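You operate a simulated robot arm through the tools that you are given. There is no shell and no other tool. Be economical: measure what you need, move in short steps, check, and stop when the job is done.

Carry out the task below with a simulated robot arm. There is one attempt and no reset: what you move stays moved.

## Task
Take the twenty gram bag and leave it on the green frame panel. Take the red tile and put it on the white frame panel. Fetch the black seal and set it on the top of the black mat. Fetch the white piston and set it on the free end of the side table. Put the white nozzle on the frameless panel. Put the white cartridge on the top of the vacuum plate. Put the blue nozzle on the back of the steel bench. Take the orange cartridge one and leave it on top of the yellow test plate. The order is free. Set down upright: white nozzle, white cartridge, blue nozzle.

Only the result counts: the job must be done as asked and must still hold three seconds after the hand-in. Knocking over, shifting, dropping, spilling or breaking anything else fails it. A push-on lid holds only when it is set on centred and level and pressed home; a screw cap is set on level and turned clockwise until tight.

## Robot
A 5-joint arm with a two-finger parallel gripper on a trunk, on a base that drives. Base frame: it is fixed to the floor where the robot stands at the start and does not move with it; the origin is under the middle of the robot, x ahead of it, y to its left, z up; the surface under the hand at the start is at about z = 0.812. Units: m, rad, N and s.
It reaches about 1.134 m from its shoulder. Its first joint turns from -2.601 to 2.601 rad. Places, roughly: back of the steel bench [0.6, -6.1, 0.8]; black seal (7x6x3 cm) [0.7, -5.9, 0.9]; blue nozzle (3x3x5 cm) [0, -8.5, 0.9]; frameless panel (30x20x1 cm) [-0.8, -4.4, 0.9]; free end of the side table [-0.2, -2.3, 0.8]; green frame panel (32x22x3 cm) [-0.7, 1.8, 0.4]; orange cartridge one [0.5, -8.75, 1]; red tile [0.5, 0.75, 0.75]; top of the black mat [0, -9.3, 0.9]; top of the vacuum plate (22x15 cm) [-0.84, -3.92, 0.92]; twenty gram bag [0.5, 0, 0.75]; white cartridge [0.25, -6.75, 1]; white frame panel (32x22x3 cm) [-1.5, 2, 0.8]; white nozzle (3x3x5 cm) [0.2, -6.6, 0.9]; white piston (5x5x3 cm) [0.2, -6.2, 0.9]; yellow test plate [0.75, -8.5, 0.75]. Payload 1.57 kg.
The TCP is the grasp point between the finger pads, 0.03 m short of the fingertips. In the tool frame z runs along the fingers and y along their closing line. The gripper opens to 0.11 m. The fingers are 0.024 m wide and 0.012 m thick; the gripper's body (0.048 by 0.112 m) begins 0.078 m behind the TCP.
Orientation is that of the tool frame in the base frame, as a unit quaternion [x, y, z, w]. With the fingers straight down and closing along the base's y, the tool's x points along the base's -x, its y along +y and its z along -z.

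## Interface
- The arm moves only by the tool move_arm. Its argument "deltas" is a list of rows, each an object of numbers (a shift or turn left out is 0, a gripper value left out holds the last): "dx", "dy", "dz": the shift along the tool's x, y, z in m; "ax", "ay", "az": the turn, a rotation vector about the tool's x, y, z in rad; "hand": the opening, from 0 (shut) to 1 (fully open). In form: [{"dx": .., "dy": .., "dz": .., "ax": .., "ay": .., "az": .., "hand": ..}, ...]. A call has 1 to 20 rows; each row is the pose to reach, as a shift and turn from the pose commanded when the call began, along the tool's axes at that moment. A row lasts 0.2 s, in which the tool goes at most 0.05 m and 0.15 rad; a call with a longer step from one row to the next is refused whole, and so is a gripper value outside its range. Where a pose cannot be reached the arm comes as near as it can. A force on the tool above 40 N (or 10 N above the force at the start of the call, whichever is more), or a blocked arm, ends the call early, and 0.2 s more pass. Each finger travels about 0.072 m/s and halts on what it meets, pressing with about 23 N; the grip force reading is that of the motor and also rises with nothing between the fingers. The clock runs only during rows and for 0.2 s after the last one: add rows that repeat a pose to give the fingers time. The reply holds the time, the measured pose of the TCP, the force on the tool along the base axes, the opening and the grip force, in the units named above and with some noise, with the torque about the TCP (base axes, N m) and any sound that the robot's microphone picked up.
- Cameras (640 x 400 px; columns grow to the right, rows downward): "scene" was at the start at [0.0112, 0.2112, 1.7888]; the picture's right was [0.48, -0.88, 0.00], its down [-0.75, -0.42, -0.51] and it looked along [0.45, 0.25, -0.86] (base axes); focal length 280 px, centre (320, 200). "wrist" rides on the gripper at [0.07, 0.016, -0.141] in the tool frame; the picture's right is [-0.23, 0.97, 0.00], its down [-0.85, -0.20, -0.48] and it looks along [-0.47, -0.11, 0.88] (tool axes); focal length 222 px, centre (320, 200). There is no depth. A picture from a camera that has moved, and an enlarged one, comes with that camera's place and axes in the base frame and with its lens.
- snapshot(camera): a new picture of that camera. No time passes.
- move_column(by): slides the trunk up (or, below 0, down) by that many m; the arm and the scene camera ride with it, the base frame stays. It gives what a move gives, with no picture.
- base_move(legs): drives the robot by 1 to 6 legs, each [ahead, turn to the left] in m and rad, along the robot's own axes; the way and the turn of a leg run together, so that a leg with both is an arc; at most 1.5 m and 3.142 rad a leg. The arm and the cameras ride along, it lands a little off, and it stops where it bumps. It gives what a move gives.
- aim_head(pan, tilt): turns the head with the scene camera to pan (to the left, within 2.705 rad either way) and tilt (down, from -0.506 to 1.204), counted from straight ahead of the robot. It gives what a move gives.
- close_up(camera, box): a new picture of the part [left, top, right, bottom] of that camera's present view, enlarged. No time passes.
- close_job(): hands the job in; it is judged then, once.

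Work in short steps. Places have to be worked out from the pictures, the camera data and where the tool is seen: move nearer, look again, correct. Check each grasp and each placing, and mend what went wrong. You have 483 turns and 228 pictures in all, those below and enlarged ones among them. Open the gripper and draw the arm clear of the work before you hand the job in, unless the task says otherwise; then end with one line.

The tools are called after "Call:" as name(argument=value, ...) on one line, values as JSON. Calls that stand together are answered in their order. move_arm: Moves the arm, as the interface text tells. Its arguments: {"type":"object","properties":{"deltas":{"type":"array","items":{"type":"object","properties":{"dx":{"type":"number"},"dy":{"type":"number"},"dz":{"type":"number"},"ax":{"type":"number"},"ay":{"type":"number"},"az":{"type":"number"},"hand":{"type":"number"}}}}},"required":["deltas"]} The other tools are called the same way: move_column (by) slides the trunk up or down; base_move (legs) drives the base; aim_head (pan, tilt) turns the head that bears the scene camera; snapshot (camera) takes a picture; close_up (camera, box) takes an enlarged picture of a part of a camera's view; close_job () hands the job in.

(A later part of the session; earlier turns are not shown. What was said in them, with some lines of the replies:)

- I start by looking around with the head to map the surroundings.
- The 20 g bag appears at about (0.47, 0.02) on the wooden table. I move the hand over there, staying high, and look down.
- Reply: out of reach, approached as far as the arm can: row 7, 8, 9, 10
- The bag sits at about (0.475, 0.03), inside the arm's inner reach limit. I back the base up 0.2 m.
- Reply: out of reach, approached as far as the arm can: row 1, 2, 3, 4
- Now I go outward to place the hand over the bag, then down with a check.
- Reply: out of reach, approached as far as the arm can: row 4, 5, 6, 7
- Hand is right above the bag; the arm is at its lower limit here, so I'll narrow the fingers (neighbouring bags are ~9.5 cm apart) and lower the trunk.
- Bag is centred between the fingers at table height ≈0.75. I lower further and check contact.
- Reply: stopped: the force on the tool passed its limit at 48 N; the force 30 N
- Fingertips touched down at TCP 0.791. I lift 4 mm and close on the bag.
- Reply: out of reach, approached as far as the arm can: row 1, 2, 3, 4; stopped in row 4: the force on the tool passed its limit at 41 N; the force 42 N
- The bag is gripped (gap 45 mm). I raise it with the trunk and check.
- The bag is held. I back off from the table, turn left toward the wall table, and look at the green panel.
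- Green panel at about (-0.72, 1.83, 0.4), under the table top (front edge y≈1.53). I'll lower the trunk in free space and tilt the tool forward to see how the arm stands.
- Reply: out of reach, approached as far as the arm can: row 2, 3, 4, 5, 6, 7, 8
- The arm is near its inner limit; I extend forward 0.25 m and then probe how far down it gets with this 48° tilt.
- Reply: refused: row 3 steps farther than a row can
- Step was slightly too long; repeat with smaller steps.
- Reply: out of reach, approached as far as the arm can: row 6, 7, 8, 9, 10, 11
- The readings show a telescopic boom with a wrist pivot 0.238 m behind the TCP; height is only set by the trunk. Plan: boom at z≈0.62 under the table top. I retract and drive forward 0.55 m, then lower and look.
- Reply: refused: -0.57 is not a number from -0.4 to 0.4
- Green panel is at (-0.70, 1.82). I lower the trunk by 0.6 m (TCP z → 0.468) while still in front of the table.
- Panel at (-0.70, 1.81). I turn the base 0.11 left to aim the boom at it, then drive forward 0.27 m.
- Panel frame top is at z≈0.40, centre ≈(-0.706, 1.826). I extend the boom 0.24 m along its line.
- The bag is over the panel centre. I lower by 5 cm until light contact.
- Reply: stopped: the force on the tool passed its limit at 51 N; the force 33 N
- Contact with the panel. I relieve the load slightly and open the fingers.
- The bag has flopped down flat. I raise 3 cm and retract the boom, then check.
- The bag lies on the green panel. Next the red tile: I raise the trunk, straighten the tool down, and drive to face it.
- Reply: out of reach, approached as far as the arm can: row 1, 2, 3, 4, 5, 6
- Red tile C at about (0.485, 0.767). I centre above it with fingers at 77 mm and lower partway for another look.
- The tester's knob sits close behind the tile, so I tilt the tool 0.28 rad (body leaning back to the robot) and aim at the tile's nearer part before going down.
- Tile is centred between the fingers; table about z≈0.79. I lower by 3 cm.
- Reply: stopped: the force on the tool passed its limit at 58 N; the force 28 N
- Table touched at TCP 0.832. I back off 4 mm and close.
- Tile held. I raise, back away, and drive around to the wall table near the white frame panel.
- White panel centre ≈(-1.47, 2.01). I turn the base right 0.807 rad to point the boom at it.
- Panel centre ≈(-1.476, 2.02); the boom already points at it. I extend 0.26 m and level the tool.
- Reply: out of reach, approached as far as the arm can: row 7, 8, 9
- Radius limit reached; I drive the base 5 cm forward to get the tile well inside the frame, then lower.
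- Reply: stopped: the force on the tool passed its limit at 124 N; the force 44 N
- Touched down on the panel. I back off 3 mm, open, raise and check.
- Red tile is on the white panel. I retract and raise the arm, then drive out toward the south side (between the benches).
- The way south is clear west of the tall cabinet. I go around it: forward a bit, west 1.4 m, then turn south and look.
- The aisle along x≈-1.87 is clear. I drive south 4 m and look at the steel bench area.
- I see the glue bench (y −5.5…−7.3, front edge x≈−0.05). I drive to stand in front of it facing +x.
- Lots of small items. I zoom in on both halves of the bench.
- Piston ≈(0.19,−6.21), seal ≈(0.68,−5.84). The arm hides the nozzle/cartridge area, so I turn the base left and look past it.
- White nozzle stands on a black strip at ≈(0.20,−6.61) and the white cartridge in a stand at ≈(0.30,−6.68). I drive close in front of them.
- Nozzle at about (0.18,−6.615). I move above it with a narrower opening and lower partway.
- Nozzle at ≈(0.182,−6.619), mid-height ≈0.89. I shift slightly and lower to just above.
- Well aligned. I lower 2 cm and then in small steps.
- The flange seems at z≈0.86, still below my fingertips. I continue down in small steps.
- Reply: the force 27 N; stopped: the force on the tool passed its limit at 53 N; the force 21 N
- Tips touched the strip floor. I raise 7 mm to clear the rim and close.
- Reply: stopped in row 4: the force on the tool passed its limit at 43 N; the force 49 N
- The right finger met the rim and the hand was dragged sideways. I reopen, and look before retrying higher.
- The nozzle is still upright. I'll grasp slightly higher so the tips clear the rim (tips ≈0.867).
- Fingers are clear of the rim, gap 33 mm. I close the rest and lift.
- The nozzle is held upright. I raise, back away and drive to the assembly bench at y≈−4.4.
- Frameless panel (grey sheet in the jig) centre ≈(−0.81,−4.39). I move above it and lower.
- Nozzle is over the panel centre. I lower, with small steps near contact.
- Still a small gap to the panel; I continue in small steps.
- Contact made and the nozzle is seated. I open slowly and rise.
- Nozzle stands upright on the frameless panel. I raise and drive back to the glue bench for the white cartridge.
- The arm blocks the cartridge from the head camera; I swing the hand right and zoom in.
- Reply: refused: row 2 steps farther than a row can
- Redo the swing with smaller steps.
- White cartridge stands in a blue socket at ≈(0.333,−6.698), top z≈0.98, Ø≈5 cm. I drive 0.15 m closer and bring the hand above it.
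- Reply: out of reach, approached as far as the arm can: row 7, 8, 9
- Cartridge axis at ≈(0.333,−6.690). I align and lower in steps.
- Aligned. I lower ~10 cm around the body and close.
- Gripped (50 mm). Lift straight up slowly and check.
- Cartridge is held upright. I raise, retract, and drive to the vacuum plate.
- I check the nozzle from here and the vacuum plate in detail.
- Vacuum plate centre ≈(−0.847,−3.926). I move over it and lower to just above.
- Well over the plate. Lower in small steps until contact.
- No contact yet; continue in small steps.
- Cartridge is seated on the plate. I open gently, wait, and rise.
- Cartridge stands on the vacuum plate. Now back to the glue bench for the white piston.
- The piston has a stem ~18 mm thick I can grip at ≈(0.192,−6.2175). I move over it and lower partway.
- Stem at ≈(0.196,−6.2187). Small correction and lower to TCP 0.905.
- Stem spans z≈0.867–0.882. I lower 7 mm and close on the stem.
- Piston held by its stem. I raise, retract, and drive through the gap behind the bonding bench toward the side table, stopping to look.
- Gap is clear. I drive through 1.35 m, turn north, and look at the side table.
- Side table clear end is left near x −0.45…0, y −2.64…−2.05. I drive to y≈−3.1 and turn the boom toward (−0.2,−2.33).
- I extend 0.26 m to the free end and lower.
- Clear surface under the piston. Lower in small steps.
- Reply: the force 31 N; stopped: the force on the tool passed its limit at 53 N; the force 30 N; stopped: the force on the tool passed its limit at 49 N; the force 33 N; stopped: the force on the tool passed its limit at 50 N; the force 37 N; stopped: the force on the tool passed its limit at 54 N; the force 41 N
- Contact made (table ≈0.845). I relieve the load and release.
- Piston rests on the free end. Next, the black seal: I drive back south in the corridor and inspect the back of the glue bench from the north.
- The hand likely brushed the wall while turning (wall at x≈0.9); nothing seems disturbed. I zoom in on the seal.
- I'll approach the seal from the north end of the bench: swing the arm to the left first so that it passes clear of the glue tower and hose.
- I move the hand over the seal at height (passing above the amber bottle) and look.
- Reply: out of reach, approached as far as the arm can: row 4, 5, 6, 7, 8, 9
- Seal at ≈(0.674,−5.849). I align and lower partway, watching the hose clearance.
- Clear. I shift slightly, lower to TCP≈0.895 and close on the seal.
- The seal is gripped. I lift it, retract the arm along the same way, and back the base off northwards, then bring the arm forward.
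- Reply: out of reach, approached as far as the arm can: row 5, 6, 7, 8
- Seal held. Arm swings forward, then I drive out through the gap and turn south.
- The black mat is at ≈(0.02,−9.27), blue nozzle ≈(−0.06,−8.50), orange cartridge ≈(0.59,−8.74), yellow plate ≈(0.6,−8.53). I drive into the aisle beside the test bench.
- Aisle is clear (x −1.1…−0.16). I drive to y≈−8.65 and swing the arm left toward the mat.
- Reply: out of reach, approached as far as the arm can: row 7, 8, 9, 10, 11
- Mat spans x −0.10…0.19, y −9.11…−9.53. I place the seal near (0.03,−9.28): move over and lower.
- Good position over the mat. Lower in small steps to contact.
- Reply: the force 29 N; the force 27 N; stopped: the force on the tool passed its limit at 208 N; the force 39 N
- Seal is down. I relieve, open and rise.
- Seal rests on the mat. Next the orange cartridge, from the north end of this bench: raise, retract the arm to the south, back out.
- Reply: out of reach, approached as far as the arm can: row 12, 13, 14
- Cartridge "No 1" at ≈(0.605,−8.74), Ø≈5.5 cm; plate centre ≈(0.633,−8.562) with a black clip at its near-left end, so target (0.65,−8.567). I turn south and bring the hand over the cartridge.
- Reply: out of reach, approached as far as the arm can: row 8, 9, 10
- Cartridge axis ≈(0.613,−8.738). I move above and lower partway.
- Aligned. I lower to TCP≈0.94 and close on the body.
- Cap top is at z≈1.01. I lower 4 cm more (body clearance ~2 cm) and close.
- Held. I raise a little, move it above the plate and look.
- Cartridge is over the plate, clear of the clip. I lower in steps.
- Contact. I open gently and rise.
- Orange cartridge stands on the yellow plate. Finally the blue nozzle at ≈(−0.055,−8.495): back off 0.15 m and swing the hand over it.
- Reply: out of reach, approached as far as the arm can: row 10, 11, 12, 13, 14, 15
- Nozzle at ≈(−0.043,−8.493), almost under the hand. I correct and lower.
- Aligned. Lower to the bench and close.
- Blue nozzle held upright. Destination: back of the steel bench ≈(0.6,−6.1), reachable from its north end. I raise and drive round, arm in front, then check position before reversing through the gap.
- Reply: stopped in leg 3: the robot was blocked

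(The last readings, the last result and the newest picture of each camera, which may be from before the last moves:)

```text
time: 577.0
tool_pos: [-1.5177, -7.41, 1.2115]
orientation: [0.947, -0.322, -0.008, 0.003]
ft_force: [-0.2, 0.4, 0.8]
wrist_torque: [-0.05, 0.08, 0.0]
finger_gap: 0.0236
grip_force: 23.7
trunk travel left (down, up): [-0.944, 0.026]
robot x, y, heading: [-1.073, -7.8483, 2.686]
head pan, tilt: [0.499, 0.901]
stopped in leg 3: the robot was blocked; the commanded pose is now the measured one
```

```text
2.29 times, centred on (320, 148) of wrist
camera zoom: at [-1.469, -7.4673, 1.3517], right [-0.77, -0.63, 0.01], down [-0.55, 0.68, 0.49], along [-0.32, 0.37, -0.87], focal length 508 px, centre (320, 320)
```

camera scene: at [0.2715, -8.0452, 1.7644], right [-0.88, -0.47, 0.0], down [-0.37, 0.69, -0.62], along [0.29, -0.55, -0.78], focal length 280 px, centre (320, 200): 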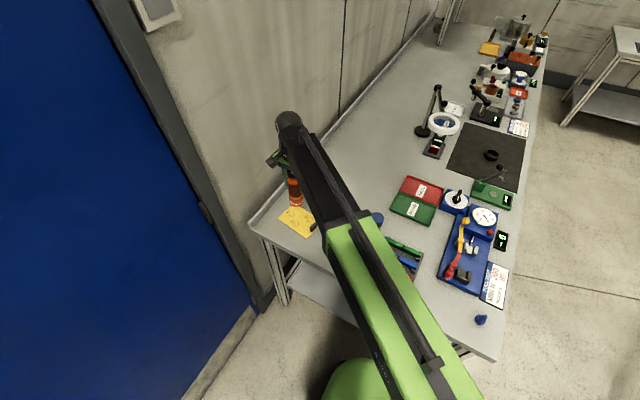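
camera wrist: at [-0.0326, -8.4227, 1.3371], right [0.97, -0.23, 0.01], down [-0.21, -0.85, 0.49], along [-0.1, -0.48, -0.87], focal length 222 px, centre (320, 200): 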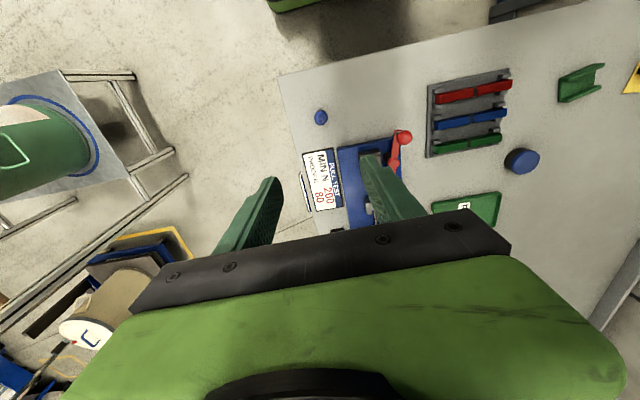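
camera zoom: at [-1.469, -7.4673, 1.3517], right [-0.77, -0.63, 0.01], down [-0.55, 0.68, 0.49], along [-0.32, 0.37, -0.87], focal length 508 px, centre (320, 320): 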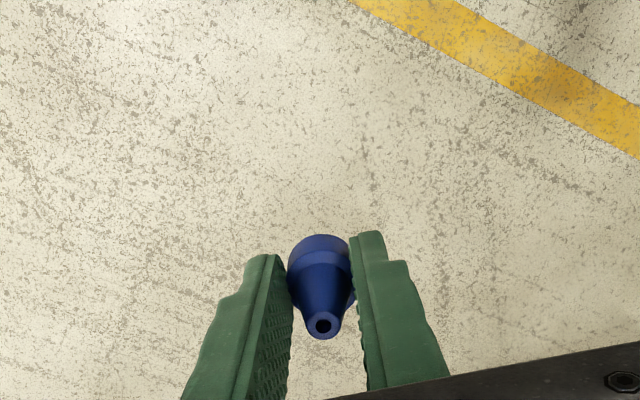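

The base was blocked while turning — probably its rear corner against the bucket trolley. I look.

Call:
aim_head(pan=2.2, tilt=0.8)

Call:
snapshot(camera="scene")

```text
time: 578.8
tool_pos: [-1.5218, -7.4136, 1.2105]
orientation: [0.947, -0.32, -0.008, 0.002]
ft_force: [-0.3, 0.5, -0.6]
wrist_torque: [0.01, 0.02, -0.03]
finger_gap: 0.0236
grip_force: 23.4
trunk travel left (down, up): [-0.944, 0.026]
robot x, y, heading: [-1.0709, -7.851, 2.689]
head pan, tilt: [2.201, 0.799]
```

```text
90 pictures are left
camera scene: at [-1.0954, -8.0995, 1.9293], right [-0.98, -0.18, 0.0], down [-0.13, 0.71, -0.7], along [0.12, -0.69, -0.72], focal length 280 px, centre (320, 200)
```

scene: 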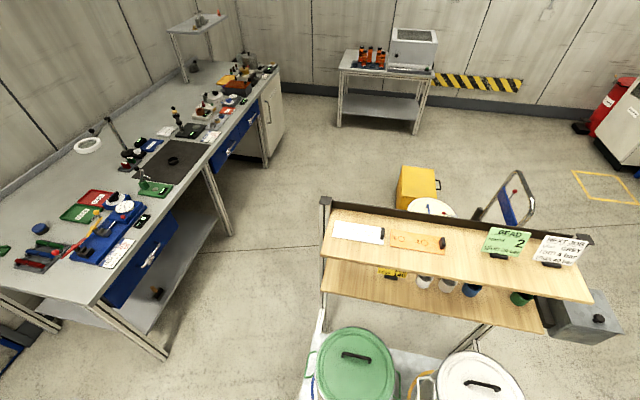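

Only the base corner touched the bucket stand; everything is standing. I drive forward away from it first, then continue.

Call:
base_move(legs=[[0.3, 0], [0, -1.118], [1.1, 0], [0.95, 0]])

Call:
aim_head(pan=2.7, tilt=0.6)

Call:
snapshot(camera="scene")

```text
time: 593.5
tool_pos: [-1.1193, -5.0651, 1.2091]
orientation: [-0.628, 0.778, 0.007, 0.002]
ft_force: [0.1, -0.3, 0.4]
wrist_torque: [-0.02, 0.01, -0.01]
finger_gap: 0.0234
grip_force: 22.8
trunk travel left (down, up): [-0.944, 0.026]
robot x, y, heading: [-1.3197, -5.6584, 1.563]
head pan, tilt: [2.201, 0.799]
```

```text
time: 594.4
tool_pos: [-1.1179, -5.0651, 1.2097]
orientation: [-0.628, 0.779, 0.007, 0.004]
ft_force: [0.4, 1.2, -0.9]
wrist_torque: [0.0, 0.03, 0.02]
finger_gap: 0.0236
grip_force: 23.1
trunk travel left (down, up): [-0.944, 0.026]
robot x, y, heading: [-1.32, -5.6562, 1.56]
head pan, tilt: [2.7, 0.6]
```

```text
89 pictures are left
camera scene: at [-1.5322, -5.7788, 1.9461], right [-0.9, 0.44, 0.0], down [0.25, 0.51, -0.82], along [-0.36, -0.74, -0.57], focal length 280 px, centre (320, 200)
```

scene: 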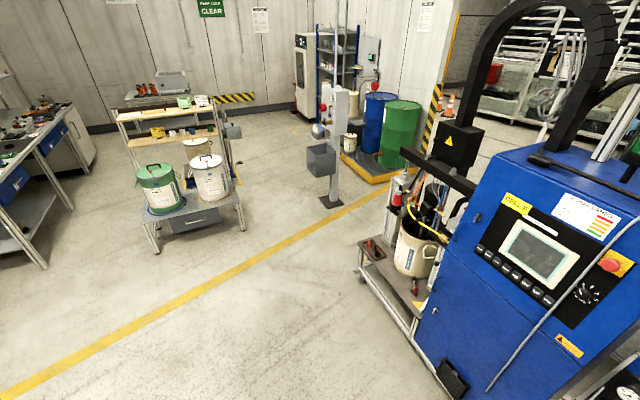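

Path is clear. I turn to face southwest and reverse through the gap into the corridor.

Call:
base_move(legs=[[0, 1.04], [0, 1.04], [-1.42, 0], [-0.5, 0]])

Call:
aim_head(pan=0.9, tilt=0.6)

Call:
snapshot(camera="scene")

```text
time: 609.3
tool_pos: [-0.2372, -4.8368, 1.2102]
orientation: [0.988, 0.151, -0.006, 0.005]
ft_force: [-0.3, 0.5, 0.4]
wrist_torque: [-0.02, 0.02, 0.0]
finger_gap: 0.0235
grip_force: 22.8
trunk travel left (down, up): [-0.944, 0.026]
robot x, y, heading: [0.379, -4.721, -2.641]
head pan, tilt: [2.7, 0.6]
```

```text
time: 611.1
tool_pos: [-0.237, -4.8378, 1.2114]
orientation: [0.988, 0.151, -0.007, 0.005]
ft_force: [-0.1, 0.3, 0.1]
wrist_torque: [0.01, 0.02, 0.01]
finger_gap: 0.0235
grip_force: 23.4
trunk travel left (down, up): [-0.944, 0.026]
robot x, y, heading: [0.3768, -4.7252, -2.634]
head pan, tilt: [0.901, 0.6]
```

```text
88 pictures are left
camera scene: at [0.4807, -4.9365, 1.9462], right [-0.99, 0.17, 0.0], down [0.09, 0.56, -0.83], along [-0.14, -0.81, -0.56], focal length 280 px, centre (320, 200)
```

scene: 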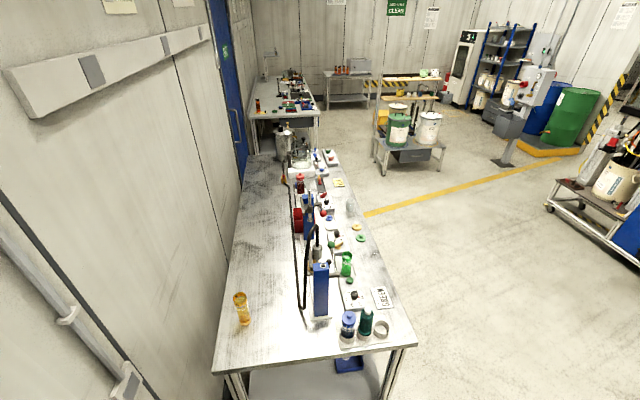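

I bring the arm to slightly left of straight ahead, then turn south and approach the bench's north end.

Call:
move_arm(deltas=[{"dx": 0.007, "dy": 0.046}, {"dx": 0.012, "dy": 0.093}, {"dx": 0.018, "dy": 0.14}, {"dx": 0.025, "dy": 0.186}, {"dx": 0.032, "dy": 0.233}, {"dx": 0.04, "dy": 0.28}, {"dx": 0.0487, "dy": 0.326}])

Call:
base_move(legs=[[0, 1.22], [0.46, 0]])

Call:
aim_head(pan=0.2, tilt=0.8)

Call:
snapshot(camera="scene")

Call:
snapshot(camera="wrist")

```text
time: 612.7
tool_pos: [-0.094, -5.1354, 1.2109]
orientation: [0.988, 0.151, -0.006, 0.005]
ft_force: [-0.2, -0.3, -1.0]
wrist_torque: [0.02, 0.03, 0.0]
finger_gap: 0.0236
grip_force: 23.0
trunk travel left (down, up): [-0.944, 0.026]
robot x, y, heading: [0.3763, -4.7227, -2.64]
head pan, tilt: [0.901, 0.6]
```

```text
time: 618.5
tool_pos: [0.6701, -5.7616, 1.2105]
orientation: [0.724, 0.69, -0.001, 0.008]
ft_force: [-0.3, -0.6, 0.5]
wrist_torque: [0.06, 0.0, 0.0]
finger_gap: 0.0235
grip_force: 23.2
trunk travel left (down, up): [-0.944, 0.026]
robot x, y, heading: [0.4668, -5.1755, -1.44]
head pan, tilt: [0.901, 0.6]
```

```text
time: 619.6
tool_pos: [0.6706, -5.762, 1.21]
orientation: [0.724, 0.69, -0.002, 0.008]
ft_force: [0.3, -0.1, -0.1]
wrist_torque: [-0.01, 0.01, 0.0]
finger_gap: 0.0235
grip_force: 23.2
trunk travel left (down, up): [-0.944, 0.026]
robot x, y, heading: [0.4674, -5.1771, -1.442]
head pan, tilt: [0.201, 0.799]
```

```text
87 pictures are left
camera scene: at [0.6554, -5.1828, 1.9293], right [-0.95, -0.33, 0.0], down [-0.23, 0.68, -0.7], along [0.23, -0.66, -0.72], focal length 280 px, centre (320, 200)
```

scene: 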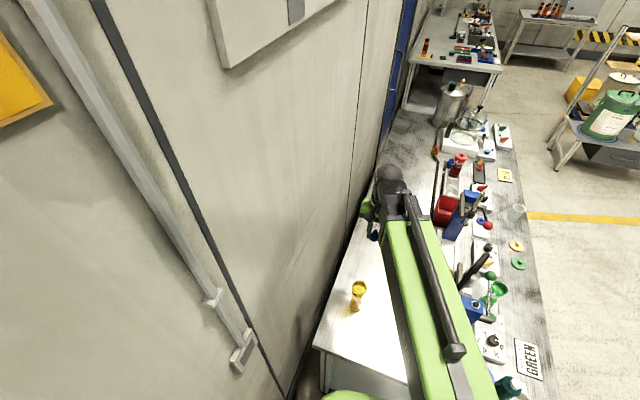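

```text
86 pictures are left
camera wrist: at [0.6896, -5.6913, 1.3512], right [0.96, -0.27, 0.01], down [-0.24, -0.84, 0.49], along [-0.12, -0.47, -0.87], focal length 222 px, centre (320, 200)
```

wrist: 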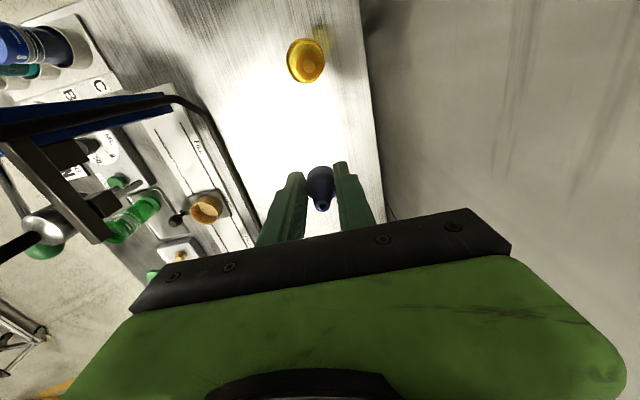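

I extend to ≈(0.61,−6.095) at height and look down.

Call:
move_arm(deltas=[{"dx": -0.047, "dy": -0.006}, {"dx": -0.094, "dy": -0.012}, {"dx": -0.141, "dy": -0.018}, {"dx": -0.188, "dy": -0.024}, {"dx": -0.235, "dy": -0.03}, {"dx": -0.282, "dy": -0.037}, {"dx": -0.3355, "dy": -0.044}, {"dx": -0.3355, "dy": -0.044}])

Call:
snapshot(camera="wrist")

Call:
snapshot(camera="scene")

```text
refused: row 7 steps farther than a row can; nothing moved
```

```text
85 pictures are left
camera wrist: at [0.6896, -5.6913, 1.3512], right [0.96, -0.27, 0.01], down [-0.24, -0.84, 0.49], along [-0.12, -0.47, -0.87], focal length 222 px, centre (320, 200)
```

wrist: 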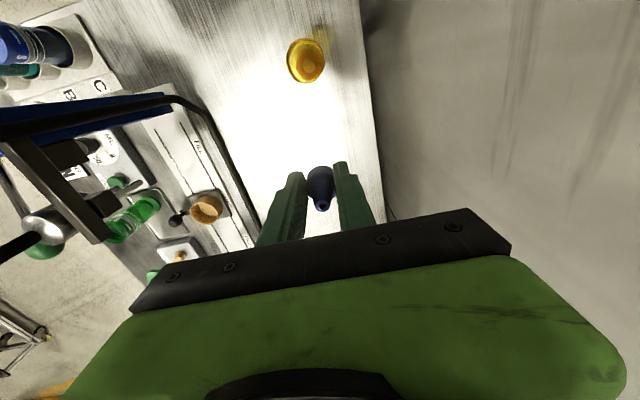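

```text
84 pictures are left
camera scene: at [0.6554, -5.1828, 1.9293], right [-0.95, -0.33, 0.0], down [-0.23, 0.68, -0.7], along [0.23, -0.66, -0.72], focal length 280 px, centre (320, 200)
```

scene: 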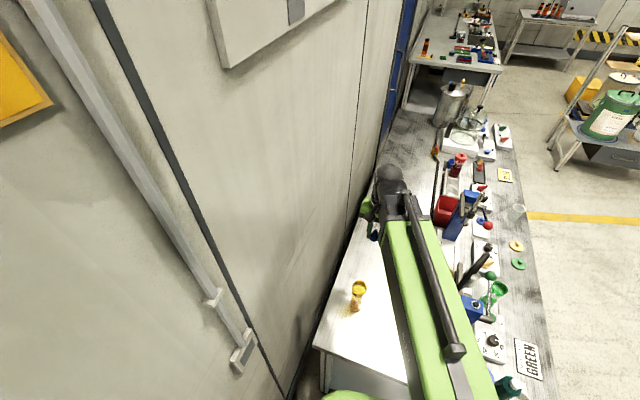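

Retry with smaller steps.

Call:
move_arm(deltas=[{"dx": -0.047, "dy": -0.006}, {"dx": -0.094, "dy": -0.012}, {"dx": -0.141, "dy": -0.018}, {"dx": -0.188, "dy": -0.024}, {"dx": -0.235, "dy": -0.03}, {"dx": -0.28, "dy": -0.036}, {"dx": -0.325, "dy": -0.042}, {"dx": -0.3355, "dy": -0.044}, {"dx": -0.3355, "dy": -0.044}])

Call:
snapshot(camera="wrist")

Call:
snapshot(camera="scene")

```text
time: 621.6
tool_pos: [0.6102, -6.0944, 1.2107]
orientation: [0.724, 0.69, -0.001, 0.008]
ft_force: [0.2, 0.1, -0.1]
wrist_torque: [-0.03, 0.0, 0.02]
finger_gap: 0.0232
grip_force: 23.8
out of reach, approached as far as the arm can: row 6, 8, 9
trunk travel left (down, up): [-0.944, 0.026]
robot x, y, heading: [0.4673, -5.1741, -1.439]
head pan, tilt: [0.201, 0.799]
```

```text
83 pictures are left
camera wrist: at [0.6291, -6.0245, 1.351], right [0.96, -0.27, 0.01], down [-0.24, -0.84, 0.49], along [-0.12, -0.47, -0.87], focal length 222 px, centre (320, 200)
```

wrist: 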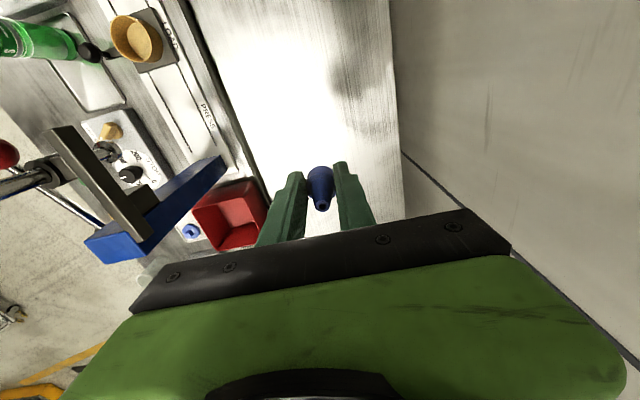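

```text
82 pictures are left
camera scene: at [0.6554, -5.1835, 1.9293], right [-0.95, -0.32, 0.0], down [-0.23, 0.68, -0.7], along [0.23, -0.66, -0.72], focal length 280 px, centre (320, 200)
```

scene: 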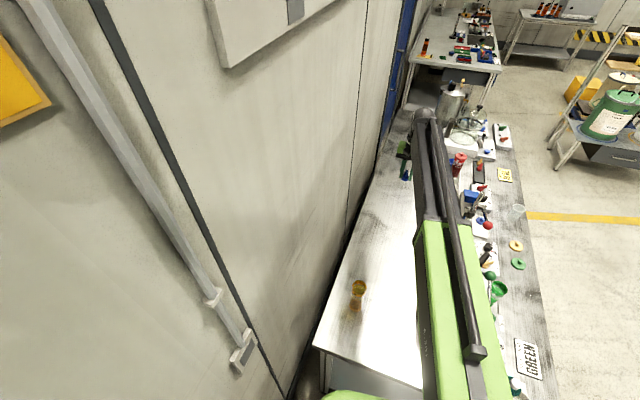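

The spot is free. I lower, pausing to check clearance beside the tower.

Call:
move_column(by=-0.15)

Call:
snapshot(camera="scene")

Call:
move_column(by=-0.13)

Call:
snapshot(camera="scene")

Call:
close_up(camera="wrist", box=[180, 60, 460, 235])

```text
time: 623.4
tool_pos: [0.6103, -6.0946, 1.0614]
orientation: [0.723, 0.69, -0.002, 0.008]
ft_force: [0.2, -0.1, 0.5]
wrist_torque: [0.01, 0.02, 0.02]
finger_gap: 0.0233
grip_force: 23.2
trunk travel left (down, up): [-0.794, 0.176]
robot x, y, heading: [0.4682, -5.1749, -1.446]
head pan, tilt: [0.201, 0.799]
```

```text
81 pictures are left
camera scene: at [0.6554, -5.183, 1.7793], right [-0.95, -0.32, 0.0], down [-0.23, 0.68, -0.7], along [0.23, -0.66, -0.72], focal length 280 px, centre (320, 200)
```

scene: 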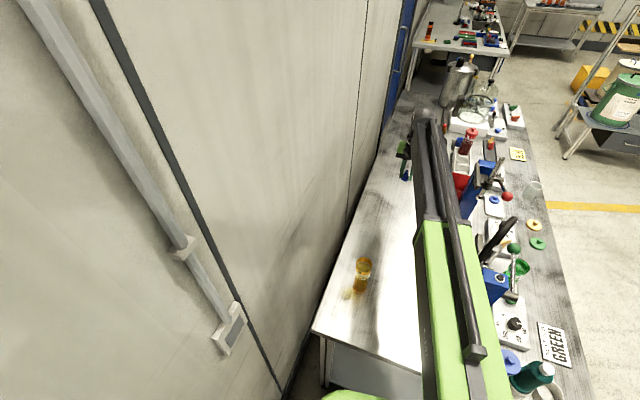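

```text
time: 624.9
tool_pos: [0.61, -6.0941, 0.9308]
orientation: [0.723, 0.691, -0.001, 0.007]
ft_force: [1.0, 0.3, 0.5]
wrist_torque: [0.03, -0.02, 0.02]
finger_gap: 0.0232
grip_force: 22.7
trunk travel left (down, up): [-0.664, 0.306]
robot x, y, heading: [0.4666, -5.1777, -1.444]
head pan, tilt: [0.201, 0.799]
```

```text
80 pictures are left
camera scene: at [0.6554, -5.1831, 1.6493], right [-0.95, -0.32, 0.0], down [-0.23, 0.68, -0.7], along [0.23, -0.66, -0.72], focal length 280 px, centre (320, 200)
```

scene: 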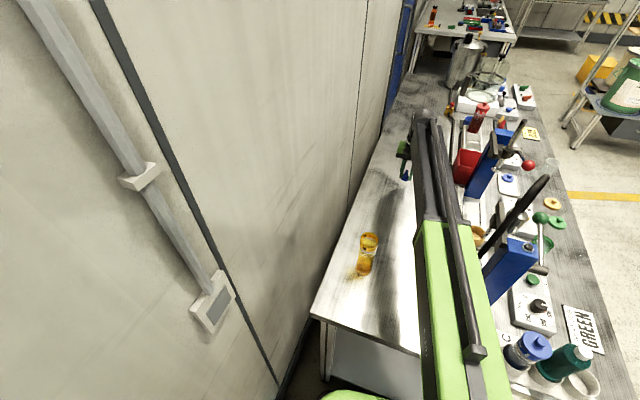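

```text
2.29 times, centred on (320, 148) of wrist
camera zoom: at [0.6292, -6.0241, 1.0713], right [0.96, -0.27, 0.01], down [-0.24, -0.84, 0.49], along [-0.12, -0.47, -0.87], focal length 508 px, centre (320, 320)
```

zoom: 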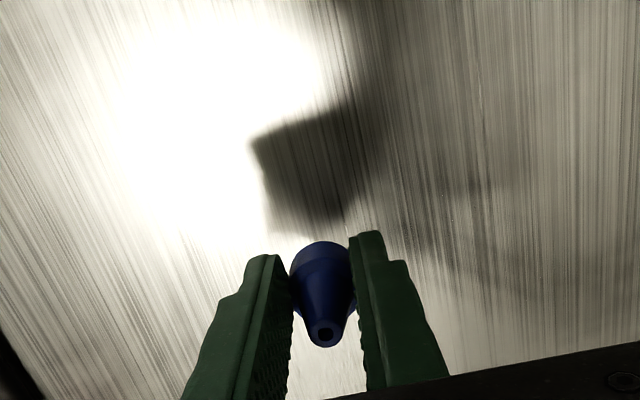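

Clearances are fine. Lower the last centimetres in small steps.

Call:
move_column(by=-0.025)

Call:
move_column(by=-0.008)

Call:
move_column(by=-0.005)

Call:
move_column(by=-0.004)

```text
time: 625.6
tool_pos: [0.6104, -6.095, 0.9061]
orientation: [0.724, 0.69, -0.001, 0.008]
ft_force: [1.9, 0.3, -0.5]
wrist_torque: [-0.02, 0.0, 0.01]
finger_gap: 0.0236
grip_force: 23.0
trunk travel left (down, up): [-0.639, 0.331]
robot x, y, heading: [0.4685, -5.1765, -1.443]
head pan, tilt: [0.201, 0.799]
```

```text
time: 626.2
tool_pos: [0.6098, -6.0947, 0.8982]
orientation: [0.724, 0.69, -0.002, 0.008]
ft_force: [-0.3, 0.2, 1.0]
wrist_torque: [0.02, -0.02, 0.01]
finger_gap: 0.0233
grip_force: 22.7
trunk travel left (down, up): [-0.631, 0.339]
robot x, y, heading: [0.4687, -5.1723, -1.441]
head pan, tilt: [0.201, 0.799]
```

```text
time: 626.8
tool_pos: [0.6108, -6.0931, 0.8928]
orientation: [0.724, 0.69, -0.002, 0.007]
ft_force: [0.2, -2.0, 0.3]
wrist_torque: [0.0, 0.01, 0.03]
finger_gap: 0.0236
grip_force: 22.7
trunk travel left (down, up): [-0.626, 0.344]
robot x, y, heading: [0.4675, -5.1744, -1.442]
head pan, tilt: [0.201, 0.799]
```

```text
time: 627.3
tool_pos: [0.6109, -6.093, 0.8886]
orientation: [0.723, 0.691, -0.003, 0.009]
ft_force: [1.2, -6.3, 17.5]
wrist_torque: [-0.38, 0.0, 0.03]
finger_gap: 0.0232
grip_force: 22.7
trunk travel left (down, up): [-0.622, 0.348]
robot x, y, heading: [0.466, -5.176, -1.437]
head pan, tilt: [0.201, 0.799]
```

Contact. Open gently, rise and check.

Call:
move_arm(deltas=[{"hand": 0.25}, {"hand": 0.35}, {"hand": 0.5}, {"hand": 0.6}, {"hand": 0.6}])

Call:
move_column(by=0.12)

Call:
close_up(camera="wrist", box=[180, 60, 460, 235])

```text
time: 628.5
tool_pos: [0.6096, -6.0941, 0.8884]
orientation: [0.724, 0.69, -0.002, 0.008]
ft_force: [0.0, -0.2, 0.0]
wrist_torque: [0.0, -0.01, 0.02]
finger_gap: 0.0659
grip_force: 0.0
trunk travel left (down, up): [-0.622, 0.348]
robot x, y, heading: [0.4663, -5.1757, -1.44]
head pan, tilt: [0.201, 0.799]
```

```text
time: 630.0
tool_pos: [0.6109, -6.0937, 1.0084]
orientation: [0.724, 0.69, -0.002, 0.008]
ft_force: [-0.1, 0.0, 0.1]
wrist_torque: [-0.03, 0.03, -0.03]
finger_gap: 0.0662
grip_force: 0.1
trunk travel left (down, up): [-0.742, 0.228]
robot x, y, heading: [0.4679, -5.1714, -1.436]
head pan, tilt: [0.201, 0.799]
```

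```text
2.29 times, centred on (320, 148) of wrist
camera zoom: at [0.6293, -6.0241, 1.1491], right [0.96, -0.27, 0.01], down [-0.24, -0.84, 0.49], along [-0.12, -0.47, -0.87], focal length 508 px, centre (320, 320)
```

zoom: 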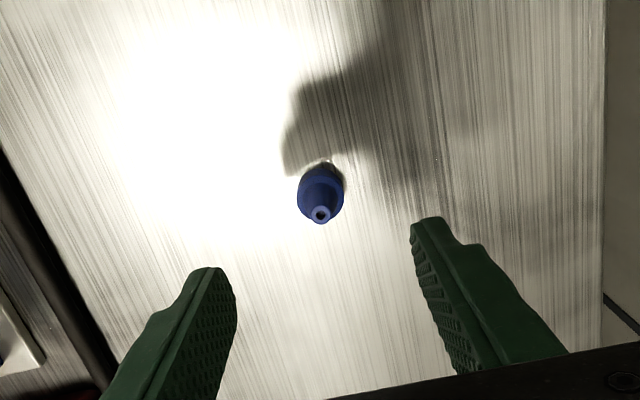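

The blue nozzle stands at the back of the bench. I raise and draw the arm clear, then do a last look.

Call:
move_column(by=0.2)

Call:
move_arm(deltas=[{"dx": 0.047, "dy": 0.006}, {"dx": 0.094, "dy": 0.012}, {"dx": 0.141, "dy": 0.018}, {"dx": 0.188, "dy": 0.024}, {"dx": 0.235, "dy": 0.03}, {"dx": 0.28, "dy": 0.036}, {"dx": 0.32, "dy": 0.042}])

Call:
base_move(legs=[[-0.4, 0]])

Call:
snapshot(camera="scene")

```text
time: 632.2
tool_pos: [0.6104, -6.0936, 1.2081]
orientation: [0.724, 0.69, -0.002, 0.009]
ft_force: [-0.5, -1.0, -0.2]
wrist_torque: [0.02, 0.03, -0.01]
finger_gap: 0.066
grip_force: 0.1
trunk travel left (down, up): [-0.942, 0.028]
robot x, y, heading: [0.4668, -5.1717, -1.44]
head pan, tilt: [0.201, 0.799]
```

```text
time: 633.8
tool_pos: [0.6673, -5.7757, 1.2092]
orientation: [0.724, 0.689, -0.002, 0.008]
ft_force: [0.1, 1.0, 1.2]
wrist_torque: [-0.04, -0.02, 0.0]
finger_gap: 0.0658
grip_force: 0.1
trunk travel left (down, up): [-0.942, 0.028]
robot x, y, heading: [0.4693, -5.1754, -1.445]
head pan, tilt: [0.201, 0.799]
```

```text
time: 636.2
tool_pos: [0.6142, -5.3797, 1.2097]
orientation: [0.725, 0.689, -0.002, 0.007]
ft_force: [0.1, 0.2, -0.1]
wrist_torque: [-0.07, -0.01, 0.0]
finger_gap: 0.0663
grip_force: 0.0
trunk travel left (down, up): [-0.942, 0.028]
robot x, y, heading: [0.4162, -4.7783, -1.444]
head pan, tilt: [0.201, 0.799]
```

```text
77 pictures are left
camera scene: at [0.6033, -4.786, 1.9273], right [-0.95, -0.32, 0.0], down [-0.23, 0.68, -0.7], along [0.23, -0.66, -0.72], focal length 280 px, centre (320, 200)
```

scene: 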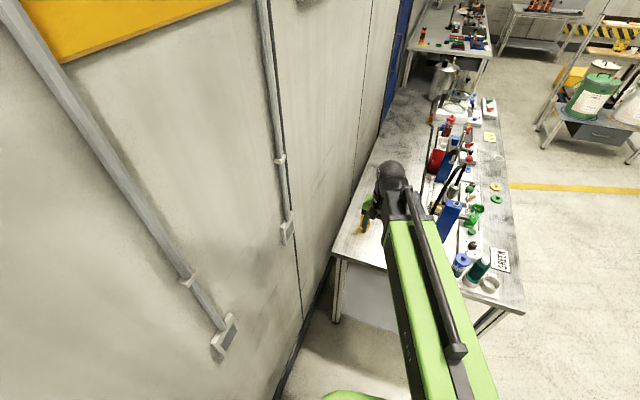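

All items are placed, nothing appears disturbed, and the hand is empty and clear, so I hand the job in.

Call:
close_job()

```text
The job is handed in.
```

All eight items were placed where asked and the job is handed in. The white nozzle, white cartridge and blue nozzle are standing upright; while driving, the base corner bumped the bucket stand once and the hand may have brushed the wall, with nothing seen to move.
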